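You operate a simulated robot arm through the tools that you are given. There is no shell and no other tool. Be economical: measure what you need, move in short steps, check, and stop when the job is done.

The job below is to be done with a simulated robot arm. You get a single attempt, and the scene is never put back.

## Task
Move the yellow ring from the cleaner to its jewel box slot.
Fine: blue socket off first; lay the cleaner's lid on the dressing table for now and put it back after; shut the jewel box.

The check looks at the end state, three seconds after you hand in, the way a careful person would. Anything else that was tipped, shoved, dropped, spilled or broken makes it a failure. A push-on lid holds only when it is set on centred and level and pressed home; a screw cap is set on level and turned clockwise until tight.

## Robot
A 7-joint arm with a two-finger parallel gripper, fixed in place. Base frame: the origin is at the foot of the arm, x ahead of it, y to its left, z up; the work surface is at about z = 790. Readings come in mm, degrees, newtons and seconds.
With the tool pointing down near the work surface it reaches from about 220 to 720 mm from the base axis. Its first joint turns from -115.0 to 115.0 degrees. Payload 3.91 kg.
Tool frame: the origin (TCP) lies between the finger pads and is the grasp point; the fingertips stand 30 mm ahead of it; z points along the fingers, y is the line along which they close. The gripper opens to 110 mm. The fingers are 20 mm wide and 10 mm thick; the gripper's body (48 by 112 mm) begins 55 mm behind the TCP.
Orientation is that of the tool frame in the base frame, as a unit quaternion [w, x, y, z]. With the fingers straight down and closing along the base's y, the tool's x points along the base's -x, its y along +y and its z along -z.

## Interface
- The arm moves only by the tool send_rows. Its arguments are lists of equal length, an entry for each row: "xyz": the shift along the tool's x, y, z in mm, a list of three; "rotation": the turn, a rotation vector about the tool's x, y, z in degrees, a list of three; "fingers": the closure, from 0 (fully open) to 1 (shut). In form: {"xyz": [[dx, dy, dz], ...], "rotation": [[wx, wy, wz], ...], "fingers": [fingers, ...]}. A call has 1 to 12 rows; each row is the pose to reach, as a shift and turn from the pose commanded when the call began, along the tool's axes at that moment. Rows are played at 5 a second. More than 50 mm and 8.6 degrees between two rows, or a gripper value outside its range, and nothing of the call is played. Where a pose cannot be reached the arm comes as near as it can. A force on the tool above 40 N (or 10 N above the force at the start of the call, whichever is more), or a blocked arm, ends the call early, and 0.2 s more pass. Each finger travels about 108 mm/s and halts on what it meets, pressing with about 32 N; the grip force reading is that of the motor and also rises with nothing between the fingers. The clock runs only during rows and for 0.2 s after the last one: add rows that repeat a pose to give the fingers time. The reply holds the time, the measured pose of the TCP, the force on the tool along the base axes, the opening and the grip force, in the units named above and with some noise.
- Cameras (640 x 400 px; columns grow to the right, rows downward): "scene" is fixed at [220, -649.5, 1441]; the picture's right is [0.88, -0.48, 0.00], its down [-0.43, -0.79, -0.44] and it looks along [0.21, 0.39, -0.90] (base axes); focal length 214 px, centre (320, 200). "wrist" rides on the gripper at [-36, 0, -57] in the tool frame; the picture's right is [0.00, -1.00, 0.00], its down [0.97, 0.00, -0.24] and it looks along [0.24, 0.00, 0.97] (tool axes); focal length 218 px, centre (320, 200). There is no depth. A picture from a camera that has moved, and an enlarged one, comes with that camera's place and axes in the base frame and with its lens.
- snapshot(camera): a new picture of that camera. It takes no simulated time.
- slide_trunk(by): slides the trunk up (or, below 0, down) by that many mm; the arm rides with it, the base frame stays. It gives what a move gives, with no picture.
- inspect(camera, box): a new picture of the part [left, top, right, bottom] of that camera's present view, enlarged. It takes no simulated time.
- finish_job(): hands the job in; it is judged then, once.

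Go step by step. Nothing tells you positions but the pictures and the camera data: compare them with the known pose of the tool, close in by small moves and look again before you grip or let go. The budget is 120 turns and 76 pictures, counting those below and the enlarged ones. Unless the task says otherwise, let go and move clear before handing in, and close with one line.

The tools are called as a command line: name --argument value ..., lists and objects as JSON in quotes. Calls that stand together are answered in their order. send_rows: Moves the arm, as the interface text tells. Its arguments: {"type":"object","properties":{"xyz":{"type":"array","items":{"type":"array","items":{"type":"number"}}},"rotation":{"type":"array","items":{"type":"array","items":{"type":"number"}}},"fingers":{"type":"array","items":{"type":"number"}}},"required":["xyz","rotation","fingers"]} The other tools are called the same way: slide_trunk (by) slides the trunk up or down; snapshot (camera) takes a picture; inspect (camera, box) takes an enlarged picture of a part of a camera's view; finish_job () hands the job in.

At the start:

```text
time_s: 0.0
eef_pos: [445.0, 151.4, 1355.7]
tool_rot: [0.0, 0.001, 1.0, 0.0]
force: [-0.4, -0.7, 0.0]
finger_gap: 110.2
grasp_force: 0.0
trunk travel left (down, up): [-875.0, 115.0]
```

scene: 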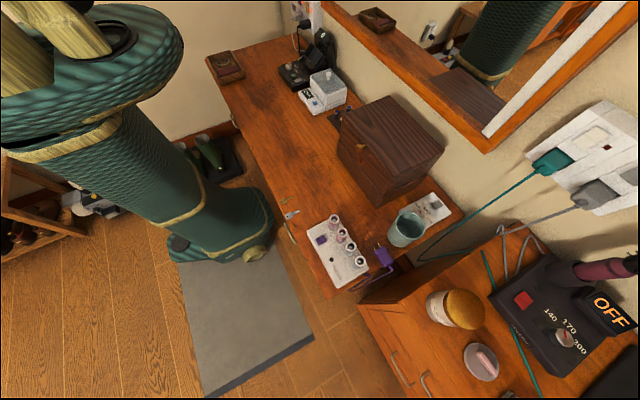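
wrist: 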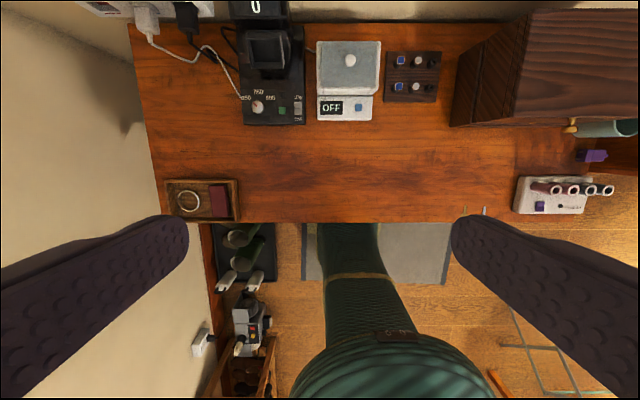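

I see a dressing table with several devices: a small cleaner-like box with a lid and knob (marked OFF), a box with sockets, a jewel box and others. I'll look closer before moving.

inspect --camera "wrist" --box '[220, 0, 460, 150]'

inspect --camera "wrist" --box '[440, 90, 640, 215]'

inspect --camera "scene" --box '[190, 10, 370, 122]'

inspect --camera "wrist" --box '[60, 0, 300, 240]'

```text
2.67 times, centred on (340, 75) of wrist
camera zoom: at [481.3, 153.2, 1413.4], right [0.0, -1.0, 0.0], down [-0.97, 0.0, 0.24], along [-0.24, 0.0, -0.97], focal length 582 px, centre (267, 533)
```

zoom: 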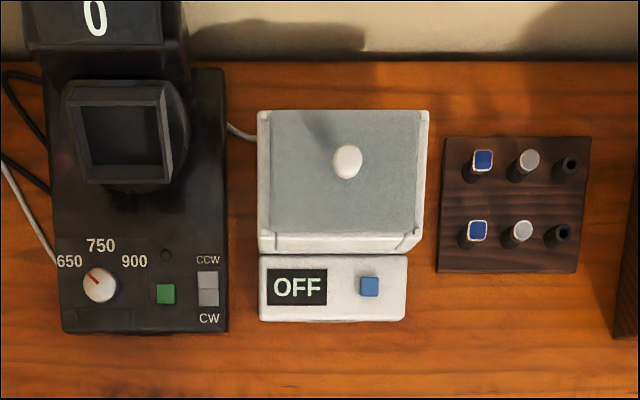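

```text
3.20 times, centred on (540, 152) of wrist
camera zoom: at [481.3, 153.2, 1413.4], right [0.0, -1.0, 0.0], down [-0.97, 0.0, 0.24], along [-0.24, 0.0, -0.97], focal length 698 px, centre (-384, 352)
```

zoom: 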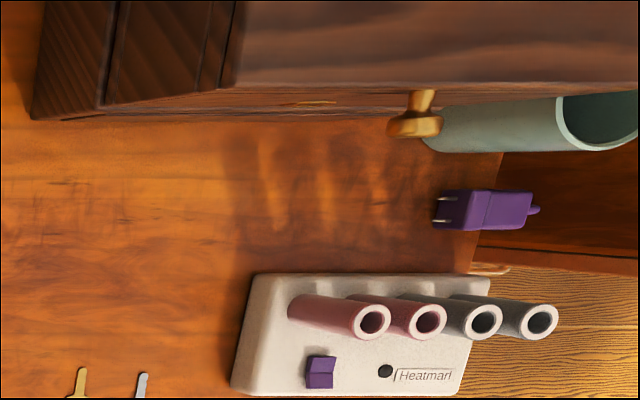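

```text
3.56 times, centred on (280, 66) of scene
camera zoom: at [220.0, -649.5, 1441.0], right [0.88, -0.48, 0.0], down [-0.43, -0.79, -0.44], along [0.21, 0.39, -0.9], focal length 763 px, centre (462, 676)
```

zoom: 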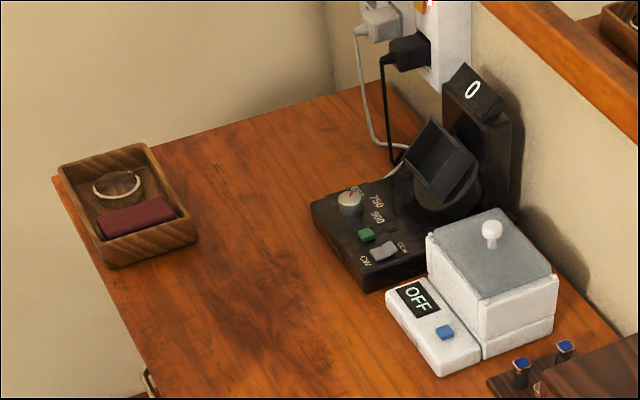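

```text
1.67 times, centred on (180, 120) of wrist
camera zoom: at [481.3, 153.2, 1413.4], right [0.0, -1.0, 0.0], down [-0.97, 0.0, 0.24], along [-0.24, 0.0, -0.97], focal length 364 px, centre (553, 333)
```

zoom: 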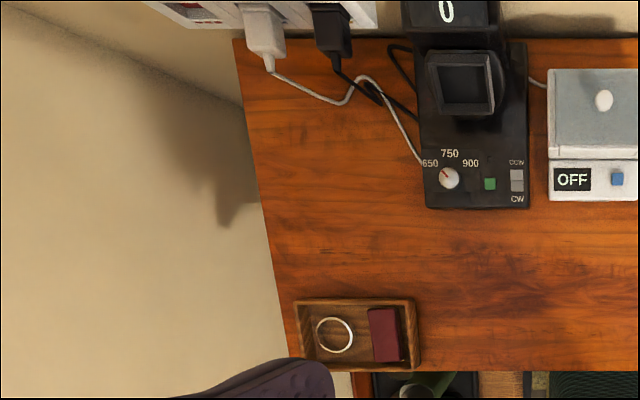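

I need to identify the blue socket and the jewel box; I'll look at the wall outlets and the big box enlarged.

inspect --camera "scene" --box '[270, 0, 350, 50]'

inspect --camera "scene" --box '[300, 80, 480, 300]'

inspect --camera "wrist" --box '[70, 0, 230, 60]'

```text
8.00 times, centred on (310, 25) of scene
camera zoom: at [220.0, -649.5, 1441.0], right [0.88, -0.48, 0.0], down [-0.43, -0.79, -0.44], along [0.21, 0.39, -0.9], focal length 1716 px, centre (400, 1600)
```

zoom: 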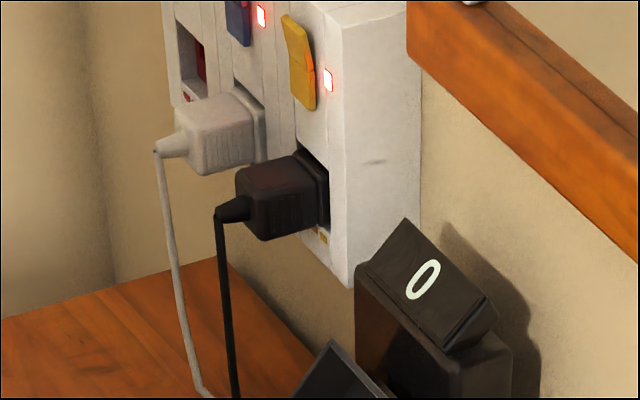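

```text
1.82 times, centred on (390, 190) of scene
camera zoom: at [220.0, -649.5, 1441.0], right [0.88, -0.48, 0.0], down [-0.43, -0.79, -0.44], along [0.21, 0.39, -0.9], focal length 390 px, centre (193, 218)
```

zoom: 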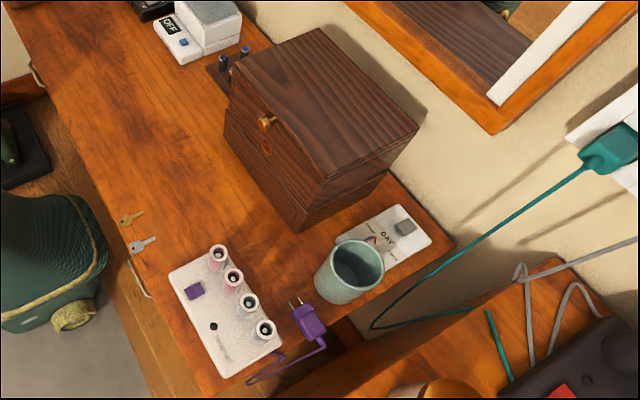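

```text
4.00 times, centred on (150, 30) of wrist
camera zoom: at [481.3, 153.2, 1413.4], right [0.0, -1.0, 0.0], down [-0.97, 0.0, 0.24], along [-0.24, 0.0, -0.97], focal length 873 px, centre (1000, 880)
```

zoom: 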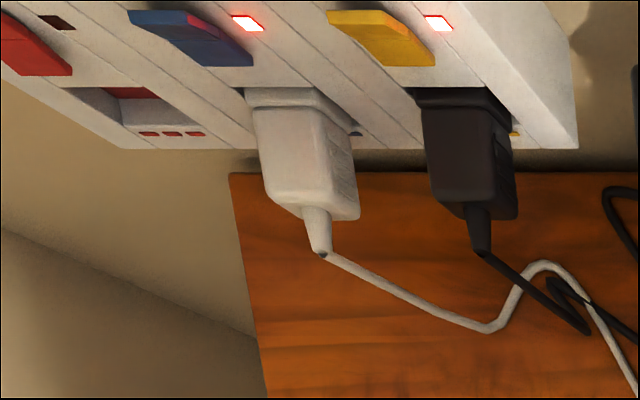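

The wall strip has a blue rocker (lit, on) at about (745, 515, 945), with the red one already off as a reference. I'll pitch the tool to face the wall to look at it.

send_rows --xyz '[[0, 0, 0], [0, 0, 0], [-10, 0, 0], [-20, 0, 0], [-30, 0, 0], [-40, 0, 0], [-50, 0, 0], [-60, 0, 0], [-70, 0, 0], [-80, 0, 0], [-80, 0, 0]]' --rotation '[[0, -8.2, 0], [0, -16.4, 0], [0, -24.6, 0], [0, -32.8, 0], [0, -41, 0], [0, -49.2, 0], [0, -57.4, 0], [0, -65.6, 0], [0, -73.8, 0], [0, -82, 0], [0, -90, 0]]' --fingers '[0.3, 0.6, 1, 1, 1, 1, 1, 1, 1, 1, 1]'

```text
time_s: 2.4
eef_pos: [526.8, 151.7, 1356.2]
tool_rot: [0.707, 0.0, 0.707, 0.0]
force: [-0.6, -0.4, 1.0]
finger_gap: 0.4
grasp_force: 31.9
trunk travel left (down, up): [-875.0, 115.0]
```

Tool now faces the wall. I'll move toward the strip with a yaw and then lower the trunk.

send_rows --xyz '[[0, 40, 0], [0, 80, 0], [0, 120, 0], [0, 160, 0], [0, 200, 0], [0, 230, 0]]' --rotation '[[-5, 0, 0], [-10, 0, 0], [-15, 0, 0], [-20, 0, 0], [-25, 0, 0], [-30, 0, 0]]' --fingers '[1, 1, 1, 1, 1, 1]'

slide_trunk --by -330

snapshot --camera "wrist"

```text
time_s: 3.8
eef_pos: [528.2, 384.2, 1356.5]
tool_rot: [0.683, -0.183, 0.683, 0.183]
force: [-0.1, 0.8, 1.0]
finger_gap: 0.0
grasp_force: 31.8
trunk travel left (down, up): [-875.0, 115.0]
```

```text
time_s: 7.0
eef_pos: [527.2, 384.4, 1025.6]
tool_rot: [0.683, -0.183, 0.683, 0.183]
force: [-0.8, -0.1, 0.4]
finger_gap: 0.0
grasp_force: 31.7
trunk travel left (down, up): [-545.0, 445.0]
```

```text
66 pictures are left
camera wrist: at [476.7, 357.0, 1062.6], right [0.5, -0.87, 0.0], down [-0.21, -0.12, -0.97], along [0.84, 0.48, -0.24], focal length 218 px, centre (320, 200)
```

wrist: 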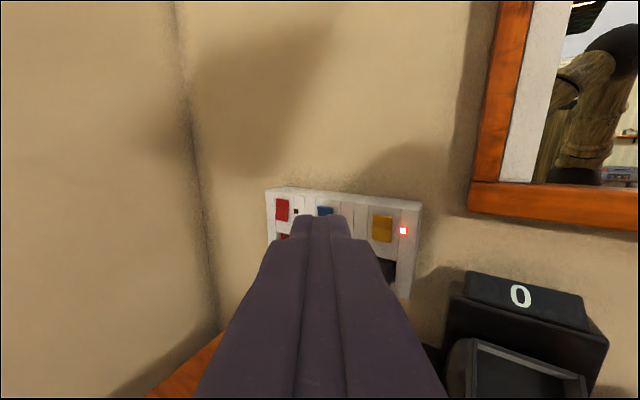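

The fingers block the blue rocker; I'll open them briefly to see it.

send_rows --xyz '[[0, 0, 0], [0, 0, 0], [0, 0, 0]]' --rotation '[[0, 0, 0], [0, 0, 0], [0, 0, 0]]' --fingers '[0.5, 0, 0]'

inspect --camera "wrist" --box '[250, 170, 450, 310]'

```text
time_s: 7.8
eef_pos: [527.6, 384.1, 1026.0]
tool_rot: [0.683, -0.182, 0.683, 0.183]
force: [-0.5, -0.1, 1.1]
finger_gap: 110.1
grasp_force: 0.1
trunk travel left (down, up): [-545.0, 445.0]
```

```text
2.86 times, centred on (350, 240) of wrist
camera zoom: at [476.7, 357.0, 1062.5], right [0.5, -0.87, 0.0], down [-0.21, -0.12, -0.97], along [0.84, 0.48, -0.24], focal length 624 px, centre (234, 86)
```

zoom: 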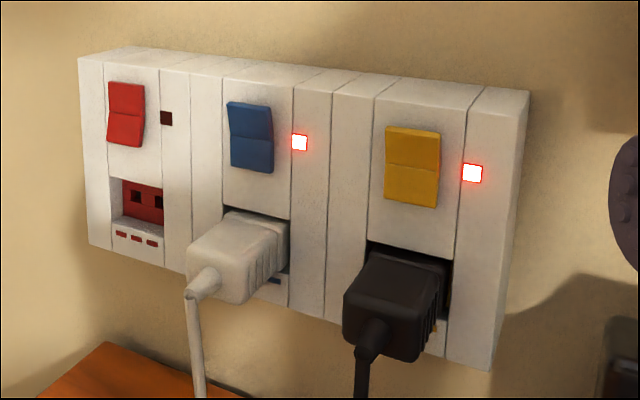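

inspect --camera "wrist" --box '[270, 185, 350, 240]'

```text
7.27 times, centred on (310, 212) of wrist
camera zoom: at [476.7, 357.0, 1062.5], right [0.5, -0.87, 0.0], down [-0.21, -0.12, -0.97], along [0.84, 0.48, -0.24], focal length 1587 px, centre (393, 109)
```

zoom: 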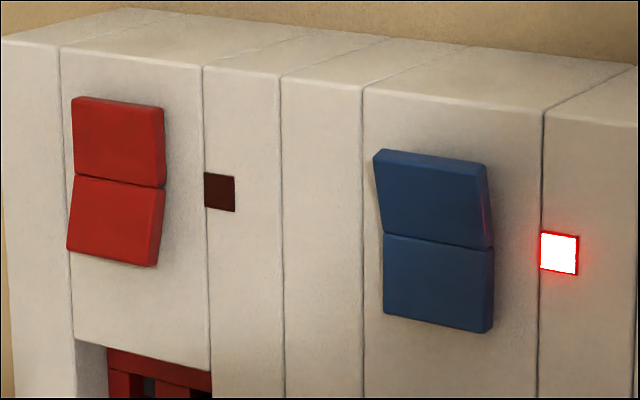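

Blue's top half sticks out (on), red's bottom half sticks out (off), so I press the top half of blue, about (755, 503, 970). Closing the fingers and moving to stand off in front of it with less yaw.

send_rows --xyz '[[10, 8, 30], [20, 16, 65], [30, 24, 95], [40, 32, 125], [51, 41, 150], [51, 41, 150]]' --rotation '[[4, 0, 0], [8, 0, 0], [12, 0, 0], [16, 0, 0], [20, 0, 0], [20, 0, 0]]' --fingers '[0.5, 1, 1, 1, 1, 1]'

snapshot --camera "wrist"

```text
time_s: 9.2
eef_pos: [637.7, 495.1, 973.1]
tool_rot: [0.704, -0.062, 0.705, 0.06]
force: [0.6, 0.4, -0.1]
finger_gap: 0.0
grasp_force: 32.0
trunk travel left (down, up): [-545.0, 445.0]
```

```text
63 pictures are left
camera wrist: at [580.0, 486.0, 1010.0], right [0.17, -0.99, 0.0], down [-0.24, -0.04, -0.97], along [0.96, 0.17, -0.24], focal length 218 px, centre (320, 200)
```

wrist: 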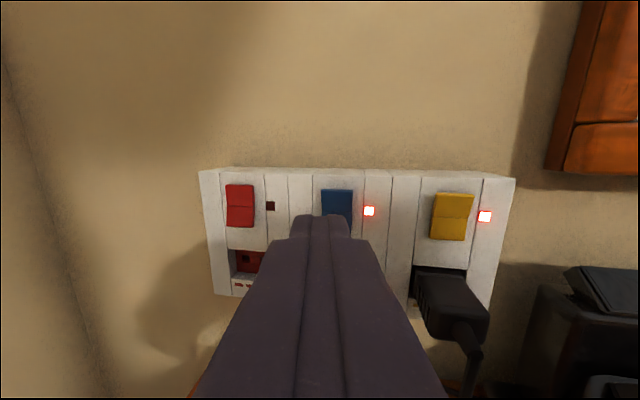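

Blue rocker's top edge sits at about (747, 503, 977). I'll advance near contact, then press in small steps.

send_rows --xyz '[[1, -3, 30], [2, -6, 55], [2, -6, 72], [2, -6, 76], [2, -6, 80], [2, -6, 83], [2, -6, 86], [2, -6, 89], [2, -6, 92]]' --rotation '[[0, 0, 0], [0, 0, 0], [0, 0, 0], [0, 0, 0], [0, 0, 0], [0, 0, 0], [0, 0, 0], [0, 0, 0], [0, 0, 0]]' --fingers '[1, 1, 1, 1, 1, 1, 1, 1, 1]'

inspect --camera "wrist" --box '[180, 140, 520, 320]'

```text
time_s: 10.6
eef_pos: [711.8, 503.0, 973.0]
tool_rot: [0.704, -0.062, 0.705, 0.063]
force: [-28.0, -16.0, 2.4]
finger_gap: 0.0
grasp_force: 32.0
trunk travel left (down, up): [-545.0, 445.0]
stopped in row 6: the force on the tool passed its limit (the readings are from after the stop); the commanded pose is now the measured one
```

```text
1.88 times, centred on (350, 230) of wrist
camera zoom: at [655.4, 494.3, 1009.6], right [0.17, -0.98, 0.0], down [-0.24, -0.04, -0.97], along [0.96, 0.17, -0.24], focal length 411 px, centre (264, 144)
```

zoom: 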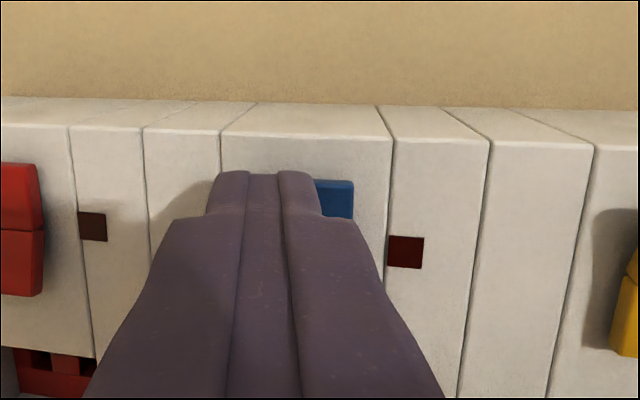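

The blue light is out, so the socket is off. Backing away and checking.

send_rows --xyz '[[0, 0, -30], [0, 0, -70], [0, 0, -110], [0, -20, -150]]' --rotation '[[0, 0, 0], [0, 0, 0], [0, 0, 0], [0, 0, 0]]' --fingers '[1, 1, 1, 1]'

inspect --camera "wrist" --box '[200, 140, 480, 300]'

```text
time_s: 11.6
eef_pos: [572.1, 457.9, 969.3]
tool_rot: [0.702, -0.062, 0.706, 0.062]
force: [0.8, -0.8, -0.3]
finger_gap: 0.0
grasp_force: 32.3
trunk travel left (down, up): [-545.0, 445.0]
```

```text
2.29 times, centred on (340, 220) of wrist
camera zoom: at [515.8, 449.6, 1006.0], right [0.17, -0.98, 0.0], down [-0.24, -0.04, -0.97], along [0.95, 0.17, -0.25], focal length 499 px, centre (274, 154)
```

zoom: 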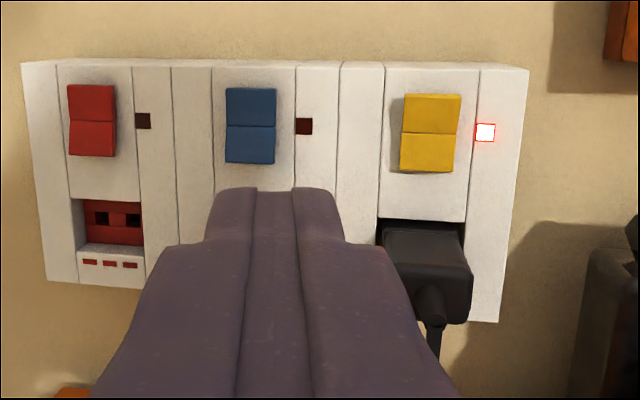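

Blue is off. Next I'll raise and swing across to view the jewel box from the front.

slide_trunk --by 150

send_rows --xyz '[[0, -35, -25], [0, -80, -45], [0, -125, -65], [0, -170, -80], [0, -215, -95], [0, -260, -110], [0, -305, -125], [0, -350, -140], [0, -395, -155], [0, -440, -170]]' --rotation '[[1, 0, 0], [2, 0, 0], [3, 0, 0], [4, 0, 0], [5, 0, 0], [6, 0, 0], [7, 0, 0], [8, 0, 0], [9, 0, 0], [10, 0, 0]]' --fingers '[1, 1, 1, 1, 1, 1, 1, 1, 1, 1]'

snapshot --camera "wrist"

```text
time_s: 13.4
eef_pos: [574.4, 459.4, 1119.4]
tool_rot: [0.702, -0.062, 0.707, 0.061]
force: [-0.6, -0.3, -0.2]
finger_gap: 0.2
grasp_force: 31.8
trunk travel left (down, up): [-695.0, 295.0]
```

```text
time_s: 15.6
eef_pos: [536.1, 81.3, 1120.5]
tool_rot: [0.705, -0.004, 0.71, 0.003]
force: [0.3, 0.2, 0.7]
finger_gap: 0.0
grasp_force: 31.9
out of reach, approached as far as the arm can: row 7, 8, 9, 10
trunk travel left (down, up): [-695.0, 295.0]
```

```text
60 pictures are left
camera wrist: at [478.3, 82.5, 1157.9], right [0.01, -1.0, 0.0], down [-0.25, 0.0, -0.97], along [0.97, 0.01, -0.25], focal length 218 px, centre (320, 200)
```

wrist: 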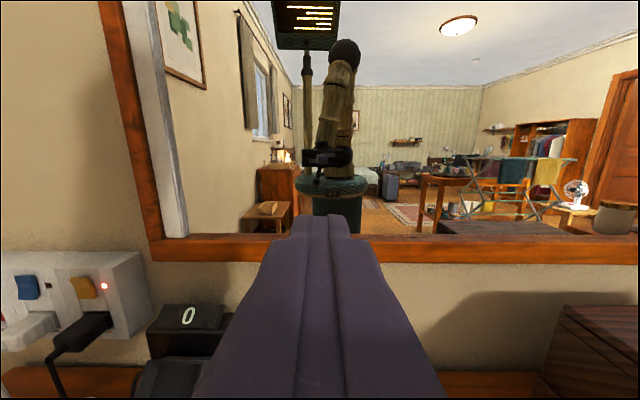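

Too close in with a horizontal tool; I'll pitch down 45° while moving to the right so the camera looks down at the jewel box front.

send_rows --xyz '[[-10, -40, -6], [-20, -80, -12], [-30, -120, -18], [-40, -160, -24], [-50, -200, -30], [-60, -240, -36], [-70, -280, -42], [-80, -320, -48], [-80, -360, -56], [-80, -380, -56]]' --rotation '[[0, 5, 0], [0, 10, 0], [0, 15, 0], [0, 20, 0], [0, 25, 0], [0, 30, 0], [0, 35, 0], [0, 40, 0], [0, 45, 0], [0, 45, 0]]' --fingers '[1, 1, 1, 1, 1, 1, 1, 1, 1, 1]'

snapshot --camera "wrist"

```text
time_s: 17.8
eef_pos: [481.7, -298.7, 1203.5]
tool_rot: [0.38, 0.0, 0.925, -0.001]
force: [-0.4, -0.5, 0.6]
finger_gap: 0.0
grasp_force: 32.0
out of reach, approached as far as the arm can: row 1, 2
trunk travel left (down, up): [-695.0, 295.0]
```

```text
59 pictures are left
camera wrist: at [465.9, -297.4, 1270.2], right [0.0, -1.0, 0.0], down [-0.86, 0.0, -0.51], along [0.51, 0.0, -0.86], focal length 218 px, centre (320, 200)
```

wrist: 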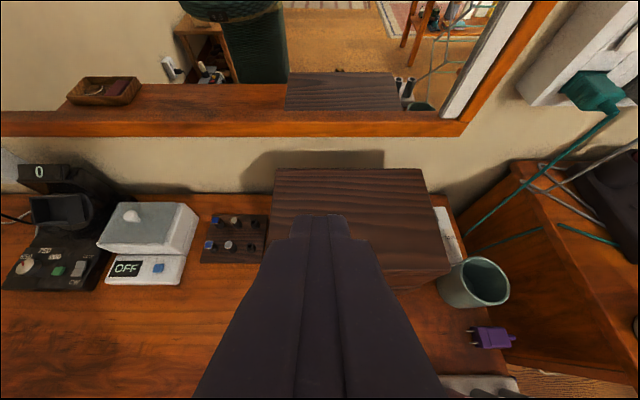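

inspect --camera "scene" --box '[325, 85, 445, 220]'

inspect --camera "wrist" --box '[80, 150, 290, 300]'

```text
2.96 times, centred on (385, 152) of scene
camera zoom: at [220.0, -649.5, 1441.0], right [0.88, -0.48, 0.0], down [-0.43, -0.79, -0.44], along [0.21, 0.39, -0.9], focal length 636 px, centre (127, 341)
```

zoom: 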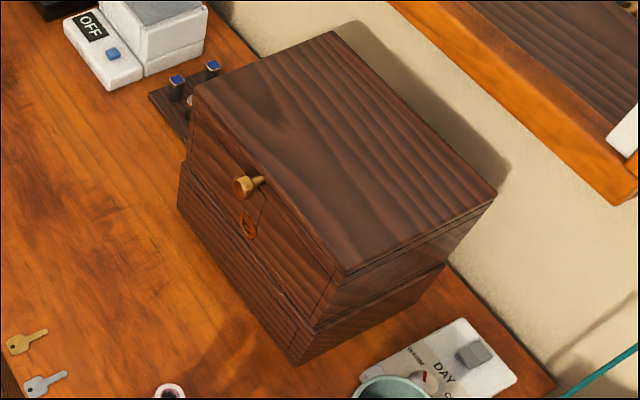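

```text
2.67 times, centred on (185, 225) of wrist
camera zoom: at [465.9, -297.4, 1270.2], right [0.0, -1.0, 0.0], down [-0.86, 0.0, -0.51], along [0.51, 0.0, -0.86], focal length 582 px, centre (680, 133)
```

zoom: 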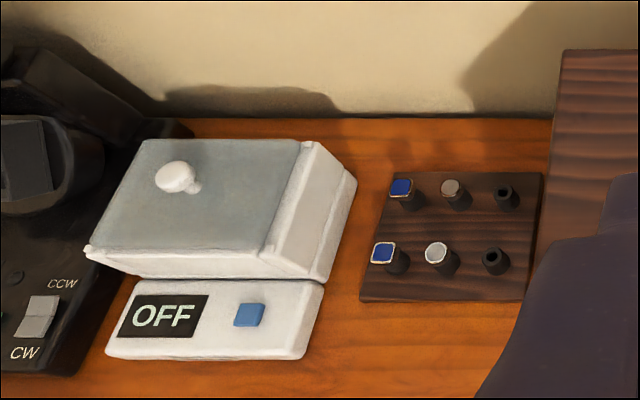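

I need a proper front view of the box. I'll move in front of it with a horizontal tool and open fingers.

send_rows --xyz '[[30, -5, -5], [60, -10, 5], [95, -15, 20], [130, -25, 40], [165, -33, 62], [201, -41, 85], [201, -41, 85]]' --rotation '[[0, -6, 0], [0, -13, 0], [0, -20, 0], [0, -28, 0], [0, -36, 0], [0, -44, 0], [0, -44, 0]]' --fingers '[0.8, 0.6, 0.3, 0, 0, 0, 0]'

snapshot --camera "wrist"

```text
time_s: 19.4
eef_pos: [386.3, -367.7, 1119.0]
tool_rot: [0.59, -0.182, 0.763, -0.19]
force: [-0.3, 0.2, 1.1]
finger_gap: 110.1
grasp_force: 0.1
trunk travel left (down, up): [-695.0, 295.0]
stopped in row 7: the arm was blocked; the commanded pose is now the measured one
```

```text
56 pictures are left
camera wrist: at [338.4, -343.4, 1161.9], right [0.05, -0.86, 0.5], down [-0.46, -0.47, -0.75], along [0.89, -0.19, -0.42], focal length 218 px, centre (320, 200)
```

wrist: 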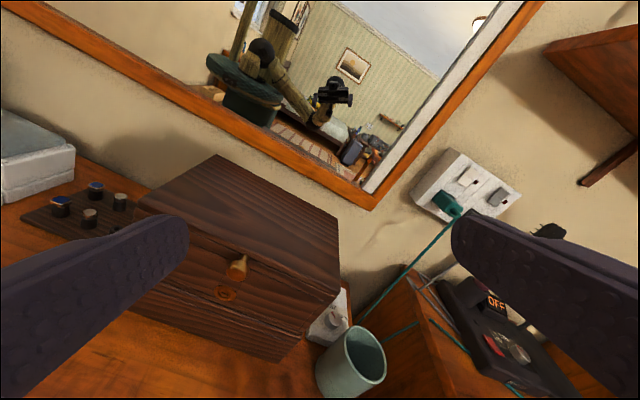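

The arm got stuck short (joint limits), but the view shows the box front; zooming.

inspect --camera "wrist" --box '[120, 150, 360, 370]'

```text
1.82 times, centred on (240, 260) of wrist
camera zoom: at [338.4, -343.4, 1161.9], right [0.05, -0.86, 0.5], down [-0.46, -0.47, -0.75], along [0.89, -0.19, -0.42], focal length 397 px, centre (466, 91)
```

zoom: 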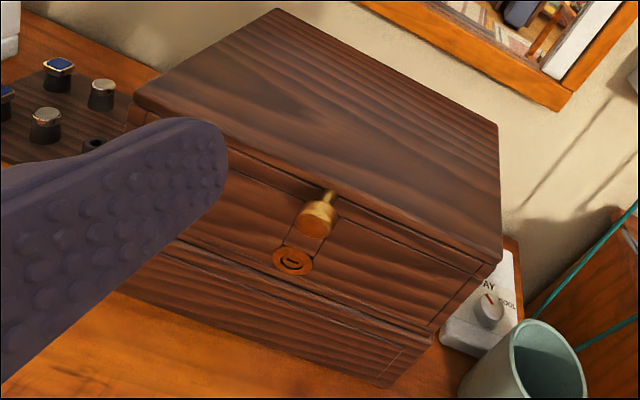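

The lid is the top slab with the gold knob at its front edge (about (510, -347, 955)), hinged at the back; box spans x 537–720, y -473…-219, top z ≈ 960. I'll untangle the arm back to a clean 45° pose, then lower the trunk for a horizontal approach.

send_rows --xyz '[[-21, 2, 11], [-42, 4, 23], [-63, 6, 34], [-84, 8, 46], [-105, 10, 57], [-126, 12, 68], [-126, 12, 68]]' --rotation '[[-2.1, 4.9, 4.7], [-4.1, 9.9, 9.4], [-6.2, 14.8, 14.1], [-8.3, 19.8, 18.9], [-10.3, 24.7, 23.6], [-12.4, 29.7, 28.3], [-12.4, 29.7, 28.3]]' --fingers '[0, 0, 0, 0, 0, 0, 0]'

```text
time_s: 21.0
eef_pos: [480.0, -300.2, 1200.9]
tool_rot: [0.385, 0.003, 0.923, 0.004]
force: [-0.4, 0.7, -0.2]
finger_gap: 110.1
grasp_force: 0.0
trunk travel left (down, up): [-695.0, 295.0]
```

slide_trunk --by -180

send_rows --xyz '[[15, -15, -10], [30, -30, -20], [38, -46, -18], [46, -46, -15], [54, -46, -12]]' --rotation '[[0, -5, 0], [0, -10, 0], [0, -15, 0], [0, -20, 0], [0, -25, 0]]' --fingers '[0.3, 0.6, 0.6, 0.6, 0.6]'

snapshot --camera "wrist"

```text
time_s: 23.0
eef_pos: [479.3, -300.0, 1020.6]
tool_rot: [0.384, 0.002, 0.923, 0.003]
force: [0.2, 0.0, -0.2]
finger_gap: 110.1
grasp_force: 0.1
trunk travel left (down, up): [-515.0, 475.0]
```

```text
time_s: 24.2
eef_pos: [432.5, -345.8, 991.5]
tool_rot: [0.577, 0.003, 0.817, 0.003]
force: [0.2, 0.6, 0.8]
finger_gap: 43.9
grasp_force: 0.0
trunk travel left (down, up): [-515.0, 475.0]
```

```text
54 pictures are left
camera wrist: at [390.8, -344.4, 1044.3], right [0.0, -1.0, -0.01], down [-0.55, 0.01, -0.83], along [0.83, 0.0, -0.55], focal length 218 px, centre (320, 200)
```

wrist: 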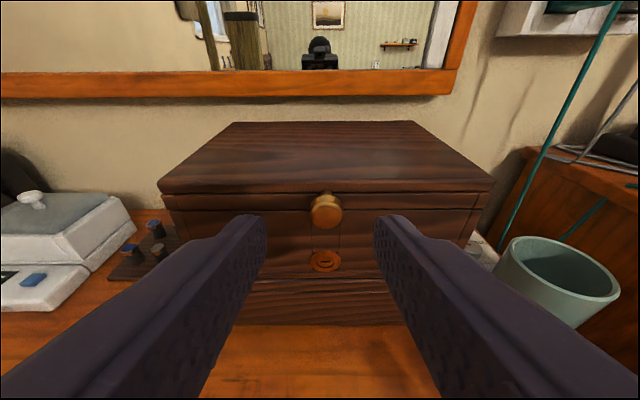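

inspect --camera "wrist" --box '[240, 160, 400, 300]'

```text
2.86 times, centred on (320, 230) of wrist
camera zoom: at [390.8, -344.4, 1044.3], right [0.0, -1.0, -0.01], down [-0.55, 0.01, -0.83], along [0.83, 0.0, -0.55], focal length 624 px, centre (320, 114)
```

zoom: 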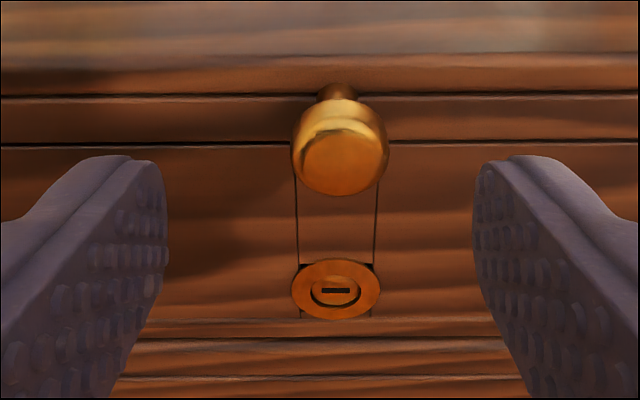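

The knob head is about 23 mm across, centred near (508, -349, 955). I'll approach with fingers open around it, keeping fingertips just short of the box face.

send_rows --xyz '[[10, -3, 20], [10, -3, 40], [10, -3, 60], [10, -3, 78]]' --rotation '[[0, 0, 0], [0, 0, 0], [0, 0, 0], [0, 0, 0]]' --fingers '[0.6, 0.6, 0.6, 0.6]'

inspect --camera "wrist" --box '[220, 140, 420, 300]'

inspect --camera "scene" --box '[320, 100, 440, 200]'

```text
time_s: 25.2
eef_pos: [503.5, -349.1, 954.5]
tool_rot: [0.576, 0.003, 0.818, 0.003]
force: [-7.0, 1.0, 0.4]
finger_gap: 44.5
grasp_force: 0.8
trunk travel left (down, up): [-515.0, 475.0]
```

```text
2.50 times, centred on (320, 220) of wrist
camera zoom: at [461.1, -347.9, 1008.1], right [0.0, -1.0, -0.01], down [-0.55, 0.01, -0.83], along [0.83, 0.0, -0.55], focal length 546 px, centre (320, 150)
```

zoom: 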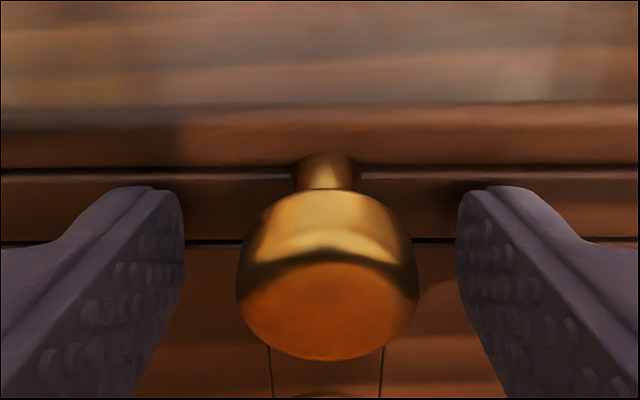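

```text
4.00 times, centred on (380, 150) of scene
camera zoom: at [220.0, -649.5, 1441.0], right [0.88, -0.48, 0.0], down [-0.43, -0.79, -0.44], along [0.21, 0.39, -0.9], focal length 858 px, centre (80, 400)
```

zoom: 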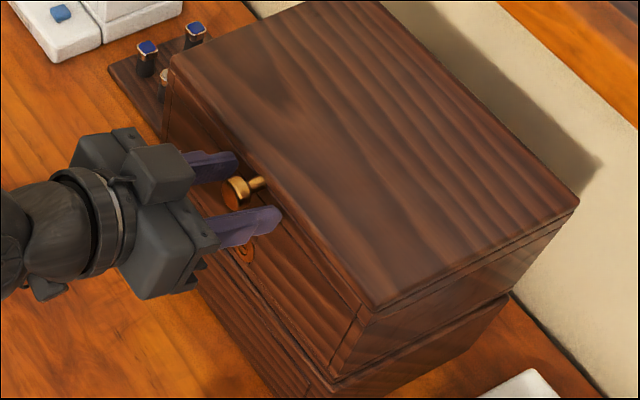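

Fingertips just touch the face (−7 N), so I back off 4 mm and close on the knob.

send_rows --xyz '[[0, 0, -4], [0, 0, -4], [0, 0, -4], [0, 0, -4]]' --rotation '[[0, 0, 0], [0, 0, 0], [0, 0, 0], [0, 0, 0]]' --fingers '[0.6, 0.8, 1, 1]'

```text
time_s: 26.2
eef_pos: [500.8, -350.8, 957.3]
tool_rot: [0.575, 0.003, 0.818, 0.003]
force: [3.5, -8.6, 5.2]
finger_gap: 23.8
grasp_force: 44.9
trunk travel left (down, up): [-515.0, 475.0]
```

Grip is firm on the knob. Trying a small 6° lift of the lid along its hinge arc.

send_rows --xyz '[[-3.6, 0, -1.1], [-7.3, 0, -2.3], [-11, 0, -3.4], [-14.7, 0, -4.4], [-18.4, 0, -5.4], [-22.1, 0, -6.3]]' --rotation '[[0, 1, 0], [0, 2, 0], [0, 3, 0], [0, 4, 0], [0, 5, 0], [0, 6, 0]]' --fingers '[1, 1, 1, 1, 1, 1]'

inspect --camera "scene" --box '[320, 100, 440, 200]'

```text
time_s: 27.6
eef_pos: [503.2, -351.6, 977.4]
tool_rot: [0.531, 0.004, 0.847, 0.003]
force: [17.5, -12.6, 0.5]
finger_gap: 23.6
grasp_force: 44.5
trunk travel left (down, up): [-515.0, 475.0]
```

```text
4.00 times, centred on (380, 150) of scene
camera zoom: at [220.0, -649.5, 1441.0], right [0.88, -0.48, 0.0], down [-0.43, -0.79, -0.44], along [0.21, 0.39, -0.9], focal length 858 px, centre (80, 400)
```

zoom: 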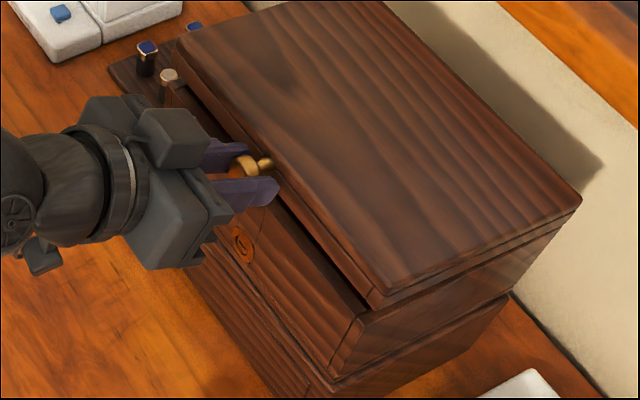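

The lid (slab plus band) lifts freely. I'll continue along the arc to about 48°.

send_rows --xyz '[[-13.3, 0, -1.8], [-26.6, 0, -3.2], [-40, 0, -4.3], [-53.3, 0, -4.9], [-66.6, 0, -4.4], [-79.8, 0, -3.3], [-92.9, 0, -1.2], [-105.9, 0, 1.5], [-118.8, 0, 5], [-131.5, 0, 9.2], [-143.7, 0, 14.4], [-155.7, 0, 20.3]]' --rotation '[[0, 3.5, 0], [0, 7, 0], [0, 10.5, 0], [0, 14, 0], [0, 17.5, 0], [0, 21, 0], [0, 24.5, 0], [0, 28, 0], [0, 31.5, 0], [0, 35, 0], [0, 38.5, 0], [0, 42, 0]]' --fingers '[1, 1, 1, 1, 1, 1, 1, 1, 1, 1, 1, 1]'

snapshot --camera "scene"

```text
time_s: 30.2
eef_pos: [587.1, -350.7, 1112.7]
tool_rot: [0.194, 0.002, 0.981, 0.003]
force: [-9.8, -4.2, 6.4]
finger_gap: 23.3
grasp_force: 44.4
trunk travel left (down, up): [-515.0, 475.0]
```

```text
49 pictures are left
```

scene: 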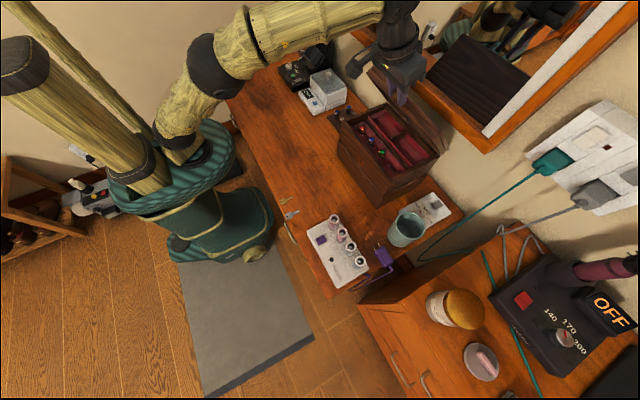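

The box is open to ~48° and I can see red-lined ring slots. Continuing toward vertical, holding tool tilt so it stays in reach and letting the knob pivot in the grip.

send_rows --xyz '[[-13.1, 0, -2.8], [-26.2, 0, -4.8], [-39.5, 0, -6], [-52.8, 0, -6.3], [-66, 0, -5.8], [-79.3, 0, -4.6], [-92.5, 0, -2.5], [-105.6, 0, 0.3], [-118.3, 0, 4.1], [-131, 0, 8.5]]' --rotation '[[0, 1, 0], [0, 2, 0], [0, 2, 0], [0, 2, 0], [0, 1, 0], [0, 0, 0], [0, -1, 0], [0, -2, 0], [0, -4, 0], [0, -6, 0]]' --fingers '[1, 1, 1, 1, 1, 1, 1, 1, 1, 1]'

snapshot --camera "scene"

```text
time_s: 31.6
eef_pos: [610.5, -349.1, 1124.4]
tool_rot: [0.183, 0.004, 0.983, -0.005]
force: [-6.7, -19.5, 15.8]
finger_gap: 23.7
grasp_force: 44.5
out of reach, approached as far as the arm can: row 2, 3, 4, 5, 6, 7
trunk travel left (down, up): [-515.0, 475.0]
stopped in row 7: the force on the tool passed its limit (the readings are from after the stop); the commanded pose is now the measured one
```

```text
48 pictures are left
```

scene: 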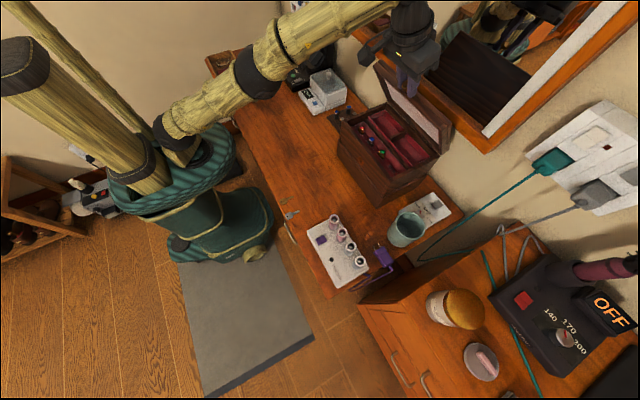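

The arm ran out of reach at lid ≈55° with the tool so steep. I'll pivot the tool about the knob to a flatter pitch, holding position, which brings the wrist back within reach.

send_rows --xyz '[[0, 0, 0], [0, 0, 0], [0, 0, 0], [0, 0, 0], [0, 0, 0], [0, 0, 0], [0, 0, 0]]' --rotation '[[0, -5, 0], [0, -10, 0], [0, -15, 0], [0, -20, 0], [0, -25, 0], [0, -30, 0], [0, -35, 0]]' --fingers '[1, 1, 1, 1, 1, 1, 1]'

inspect --camera "scene" --box '[340, 0, 480, 160]'

```text
time_s: 32.4
eef_pos: [648.2, -350.4, 1144.5]
tool_rot: [0.308, -0.012, 0.951, 0.012]
force: [6.8, 25.4, -5.3]
finger_gap: 23.7
grasp_force: 45.1
out of reach, approached as far as the arm can: row 1, 2, 3, 4
trunk travel left (down, up): [-515.0, 475.0]
stopped in row 4: the force on the tool passed its limit (the readings are from after the stop); the commanded pose is now the measured one
```

```text
2.50 times, centred on (410, 80) of scene
camera zoom: at [220.0, -649.5, 1441.0], right [0.88, -0.48, 0.0], down [-0.43, -0.79, -0.44], along [0.21, 0.39, -0.9], focal length 536 px, centre (95, 500)
```

zoom: 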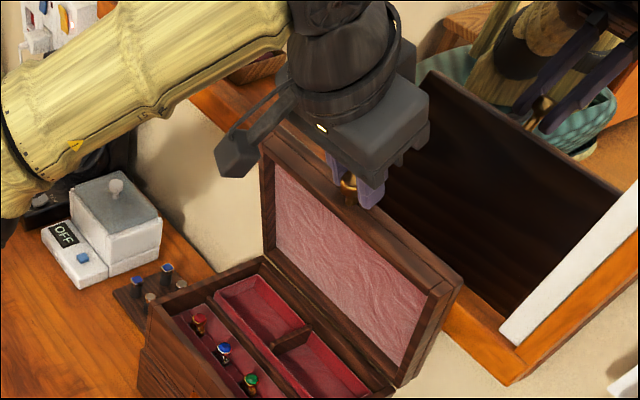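

Lid has reached about 66°, and the ring slots are visible (red, blue, green rings). Continuing along the arc while flattening the tool.

send_rows --xyz '[[0, 0, 0], [-9.1, 0, 3.1], [-18.1, 0, 6.6], [-26.9, 0, 10.6], [-35.5, 0, 14.8], [-43.9, 0, 19.5], [-52.2, 0, 24.5]]' --rotation '[[0, -5, 0], [0, -10, 0], [0, -15, 0], [0, -20, 0], [0, -25, 0], [0, -28, 0], [0, -30, 0]]' --fingers '[1, 1, 1, 1, 1, 1, 1]'

inspect --camera "scene" --box '[340, 0, 480, 160]'

```text
time_s: 32.8
eef_pos: [652.6, -351.2, 1146.5]
tool_rot: [0.322, -0.016, 0.946, 0.017]
force: [0.0, 17.8, -1.6]
finger_gap: 23.9
grasp_force: 45.0
out of reach, approached as far as the arm can: row 1
trunk travel left (down, up): [-515.0, 475.0]
stopped in row 1: the force on the tool passed its limit (the readings are from after the stop); the commanded pose is now the measured one
```

```text
2.50 times, centred on (410, 80) of scene
camera zoom: at [220.0, -649.5, 1441.0], right [0.88, -0.48, 0.0], down [-0.43, -0.79, -0.44], along [0.21, 0.39, -0.9], focal length 536 px, centre (95, 500)
```

zoom: 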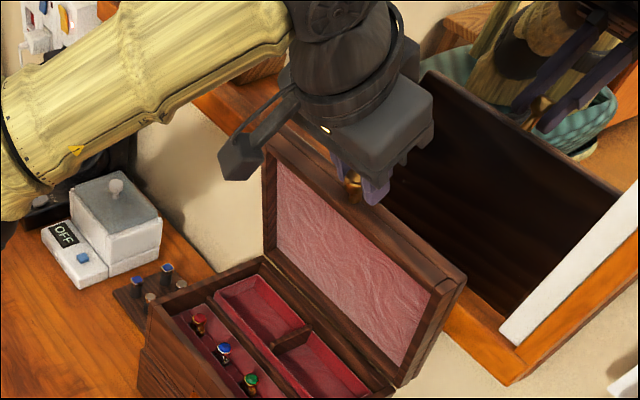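

send_rows --xyz '[[0, 1.5, 0], [0, 1.5, 0], [-4, 1.5, 2], [-8, 1.5, 4]]' --rotation '[[0, 0, 0], [0, -2, 0], [0, -5, 0], [0, -8, 0]]' --fingers '[1, 1, 1, 1]'

```text
time_s: 33.6
eef_pos: [668.4, -351.7, 1151.1]
tool_rot: [0.361, -0.018, 0.932, 0.023]
force: [0.9, 16.1, -0.2]
finger_gap: 23.9
grasp_force: 44.6
out of reach, approached as far as the arm can: row 2, 3, 4
trunk travel left (down, up): [-515.0, 475.0]
stopped in row 4: the force on the tool passed its limit (the readings are from after the stop); the commanded pose is now the measured one
```

Progress: lid ≈71°. I'll add some yaw toward the radial direction (the knob is round) to ease reach and side force.

send_rows --xyz '[[0, 0, 0], [0, 0, 0], [-4, 0, 2], [-8, 0, 4], [-14, 0, 8]]' --rotation '[[2, -1, 2.2], [4, -3, 4.4], [6, -6, 6.7], [7, -8, 8], [8, -10, 9]]' --fingers '[1, 1, 1, 1, 1]'

```text
time_s: 34.2
eef_pos: [678.6, -349.0, 1152.5]
tool_rot: [0.371, 0.013, 0.928, 0.017]
force: [1.6, 16.9, -2.1]
finger_gap: 23.7
grasp_force: 45.0
out of reach, approached as far as the arm can: row 1, 2
trunk travel left (down, up): [-515.0, 475.0]
stopped in row 2: the force on the tool passed its limit (the readings are from after the stop); the commanded pose is now the measured one
```

send_rows --xyz '[[0, 2, 0], [0, 3, 0], [-3, 3, 2], [-6, 3, 4], [-10, 3, 6], [-14, 3, 8]]' --rotation '[[0, 0, 0], [0, -2, 0], [0, -4, 0], [0, -6, 0], [0, -8, 0], [0, -10, 0]]' --fingers '[1, 1, 1, 1, 1, 1]'

snapshot --camera "scene"

```text
time_s: 35.1
eef_pos: [691.7, -351.5, 1156.3]
tool_rot: [0.401, 0.011, 0.916, 0.021]
force: [2.7, 13.9, -3.3]
finger_gap: 23.6
grasp_force: 45.2
out of reach, approached as far as the arm can: row 2, 3, 4
trunk travel left (down, up): [-515.0, 475.0]
stopped in row 4: the force on the tool passed its limit (the readings are from after the stop); the commanded pose is now the measured one
```

```text
45 pictures are left
```

scene: 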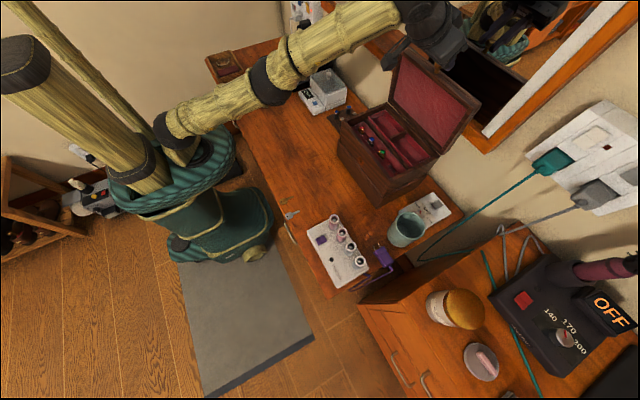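

Lid ≈77° and still progressing. Continuing the same small steps.

send_rows --xyz '[[0, 2, 0], [0, 3, 0], [-2, 3, 2], [-4, 3, 4], [-7, 3, 5], [-10, 3, 6], [-13, 3, 8], [-16, 3, 10]]' --rotation '[[0, 0, 0], [0, -1.5, 0], [0, -3, 0], [0, -4.5, 0], [0, -6, 0], [0, -7.5, 0], [0, -9, 0], [0, -10.5, 0]]' --fingers '[1, 1, 1, 1, 1, 1, 1, 1]'

send_rows --xyz '[[0, 1, 0], [0, 2, 0], [-2, 2, 2], [-4, 2, 4], [-7, 2, 5], [-10, 2, 6], [-13, 2, 8], [-16, 2, 10]]' --rotation '[[0, 0, 0], [0, -1.5, 0], [0, -3, 0], [0, -4.5, 0], [0, -6, 0], [0, -7.5, 0], [0, -9, 0], [0, -10.5, 0]]' --fingers '[1, 1, 1, 1, 1, 1, 1, 1]'

```text
time_s: 36.2
eef_pos: [707.4, -351.5, 1159.7]
tool_rot: [0.438, 0.009, 0.899, 0.025]
force: [2.3, 13.3, -3.1]
finger_gap: 23.7
grasp_force: 45.1
out of reach, approached as far as the arm can: row 2, 3, 4, 5
trunk travel left (down, up): [-515.0, 475.0]
stopped in row 5: the force on the tool passed its limit (the readings are from after the stop); the commanded pose is now the measured one
```

```text
time_s: 38.0
eef_pos: [734.1, -362.5, 1175.3]
tool_rot: [0.519, 0.014, 0.855, 0.021]
force: [0.4, -0.6, 0.0]
finger_gap: 0.0
grasp_force: 37.9
out of reach, approached as far as the arm can: row 2, 3, 4, 5, 6, 7, 8
trunk travel left (down, up): [-515.0, 475.0]
```

The grip slipped off the knob; checking where the lid is now.

snapshot --camera "scene"

snapshot --camera "wrist"

```text
44 pictures are left
```

scene: 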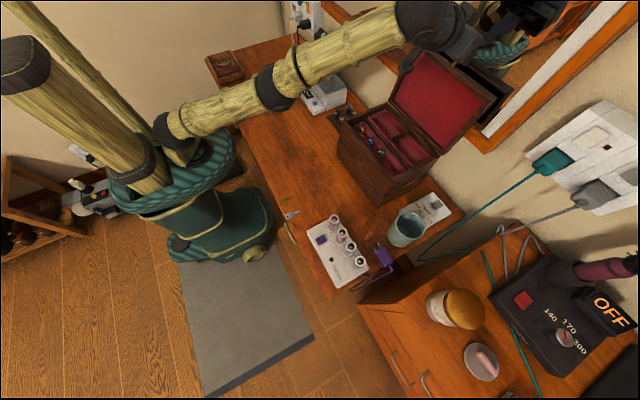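

```text
43 pictures are left
camera wrist: at [699.7, -363.9, 1232.6], right [0.0, -1.0, -0.05], down [-0.66, 0.04, -0.75], along [0.75, 0.03, -0.66], focal length 218 px, centre (320, 200)
```

wrist: 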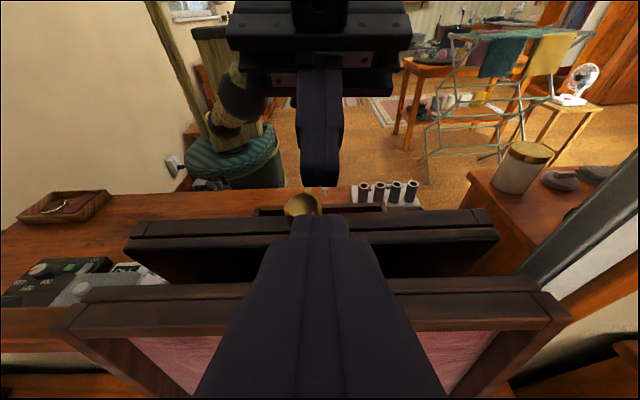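

The lid appears to stay open. I'll lift straight up with the trunk to clear it and look.

slide_trunk --by 100

inspect --camera "scene" --box '[320, 20, 520, 220]'

```text
time_s: 39.4
eef_pos: [735.3, -362.5, 1274.5]
tool_rot: [0.517, 0.015, 0.855, 0.021]
force: [-0.2, 0.1, -0.8]
finger_gap: 0.2
grasp_force: 36.9
trunk travel left (down, up): [-615.0, 375.0]
```

```text
2.00 times, centred on (420, 120) of scene
camera zoom: at [220.0, -649.5, 1441.0], right [0.88, -0.48, 0.0], down [-0.43, -0.79, -0.44], along [0.21, 0.39, -0.9], focal length 429 px, centre (120, 360)
```

zoom: 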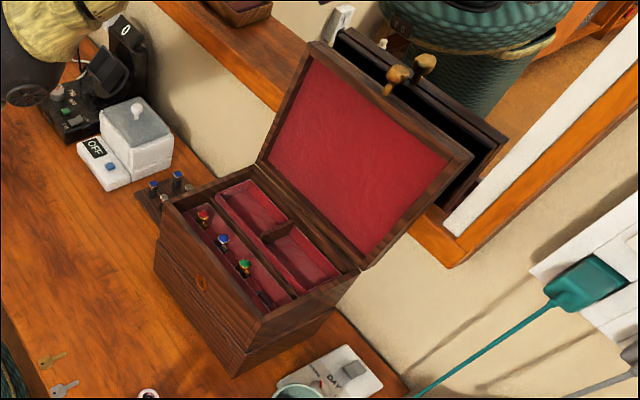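

The jewel box is fully open and stays open. I'll back off into a tool-down pose over it to view the slots.

send_rows --xyz '[[9, 2, -18], [18, 5, -35], [28, 8, -53], [37, 10, -71], [46, 13, -88], [56, 16, -106], [65, 20, -124], [74, 20, -142], [74, 20, -142]]' --rotation '[[0, 7, 0], [0, 14, 0], [0, 21, 0], [0, 28, 0], [0, 35, 0], [0, 42, 0], [0, 49, 0], [0, 56, 0], [0, 62, 0]]' --fingers '[1, 1, 1, 1, 1, 0.8, 0.6, 0.4, 0.4]'

snapshot --camera "wrist"

```text
time_s: 41.4
eef_pos: [534.9, -315.8, 1247.7]
tool_rot: [0.042, 0.001, 0.999, 0.026]
force: [0.1, 0.8, 0.4]
finger_gap: 66.0
grasp_force: 0.1
out of reach, approached as far as the arm can: row 1, 2, 3, 4, 5, 6, 7, 8, 9
trunk travel left (down, up): [-615.0, 375.0]
```

```text
41 pictures are left
camera wrist: at [564.8, -317.4, 1307.2], right [0.0, -1.0, -0.05], down [-0.99, -0.01, 0.16], along [-0.16, 0.05, -0.99], focal length 218 px, centre (320, 200)
```

wrist: 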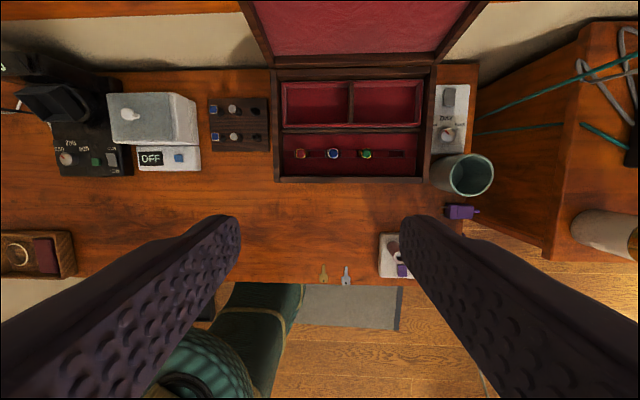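

inspect --camera "wrist" --box '[270, 125, 440, 190]'

inspect --camera "wrist" --box '[90, 70, 280, 185]'

```text
3.76 times, centred on (355, 158) of wrist
camera zoom: at [564.8, -317.4, 1307.2], right [0.0, -1.0, -0.05], down [-0.99, -0.01, 0.16], along [-0.16, 0.05, -0.99], focal length 822 px, centre (188, 360)
```

zoom: 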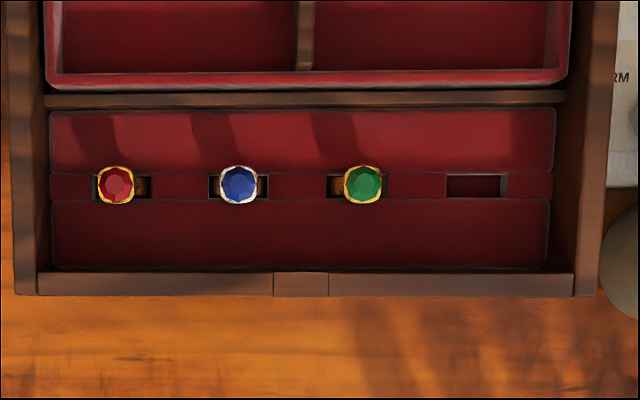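

```text
3.37 times, centred on (185, 128) of wrist
camera zoom: at [564.8, -317.4, 1307.2], right [0.0, -1.0, -0.05], down [-0.99, -0.01, 0.16], along [-0.16, 0.05, -0.99], focal length 735 px, centre (775, 444)
```

zoom: 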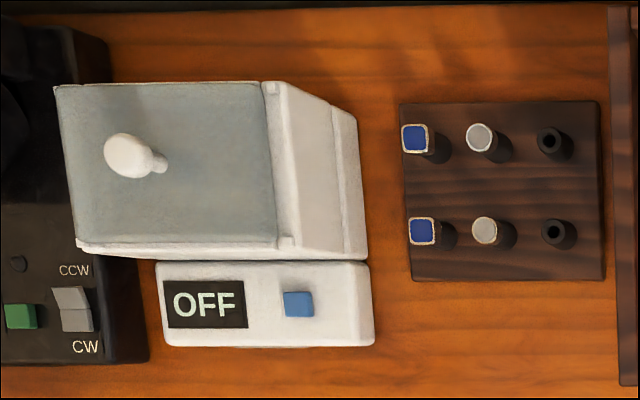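

The empty fourth slot is near (583, -427), long side along y. The cleaner lid's knob is at about (662, 87, 872). Moving above the cleaner, tool straight down.

send_rows --xyz '[[-5, 35, 0], [-14, 70, 10], [-24, 105, 30], [-34, 140, 55], [-44, 180, 85], [-54, 218, 115], [-64, 256, 145], [-74, 293, 175], [-84, 330, 205], [-94, 362, 238], [-104, 391, 270], [-104, 391, 270]]' --rotation '[[0.5, 1, 0], [1, 2, 0], [1.5, 3, 0], [2, 4, 0], [3, 4.8, 0], [3, 4.8, 0], [3, 4.8, 0], [3, 4.8, 0], [3, 4.8, 0], [3, 4.8, 0], [3, 4.8, 0], [3, 4.8, 0]]' --fingers '[0.4, 0.4, 0.4, 0.4, 0.4, 0.4, 0.4, 0.4, 0.4, 0.4, 0.4, 0.4]'

snapshot --camera "wrist"

```text
refused: row 5 steps farther than a row can; nothing moved
```

```text
38 pictures are left
camera wrist: at [564.8, -317.4, 1307.2], right [0.0, -1.0, -0.05], down [-0.99, -0.01, 0.16], along [-0.16, 0.05, -0.99], focal length 218 px, centre (320, 200)
```

wrist: 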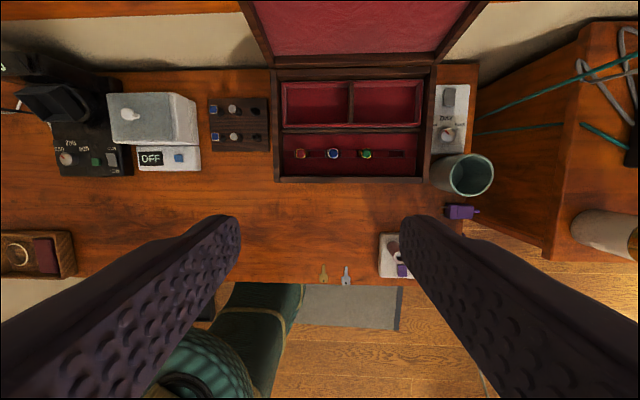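

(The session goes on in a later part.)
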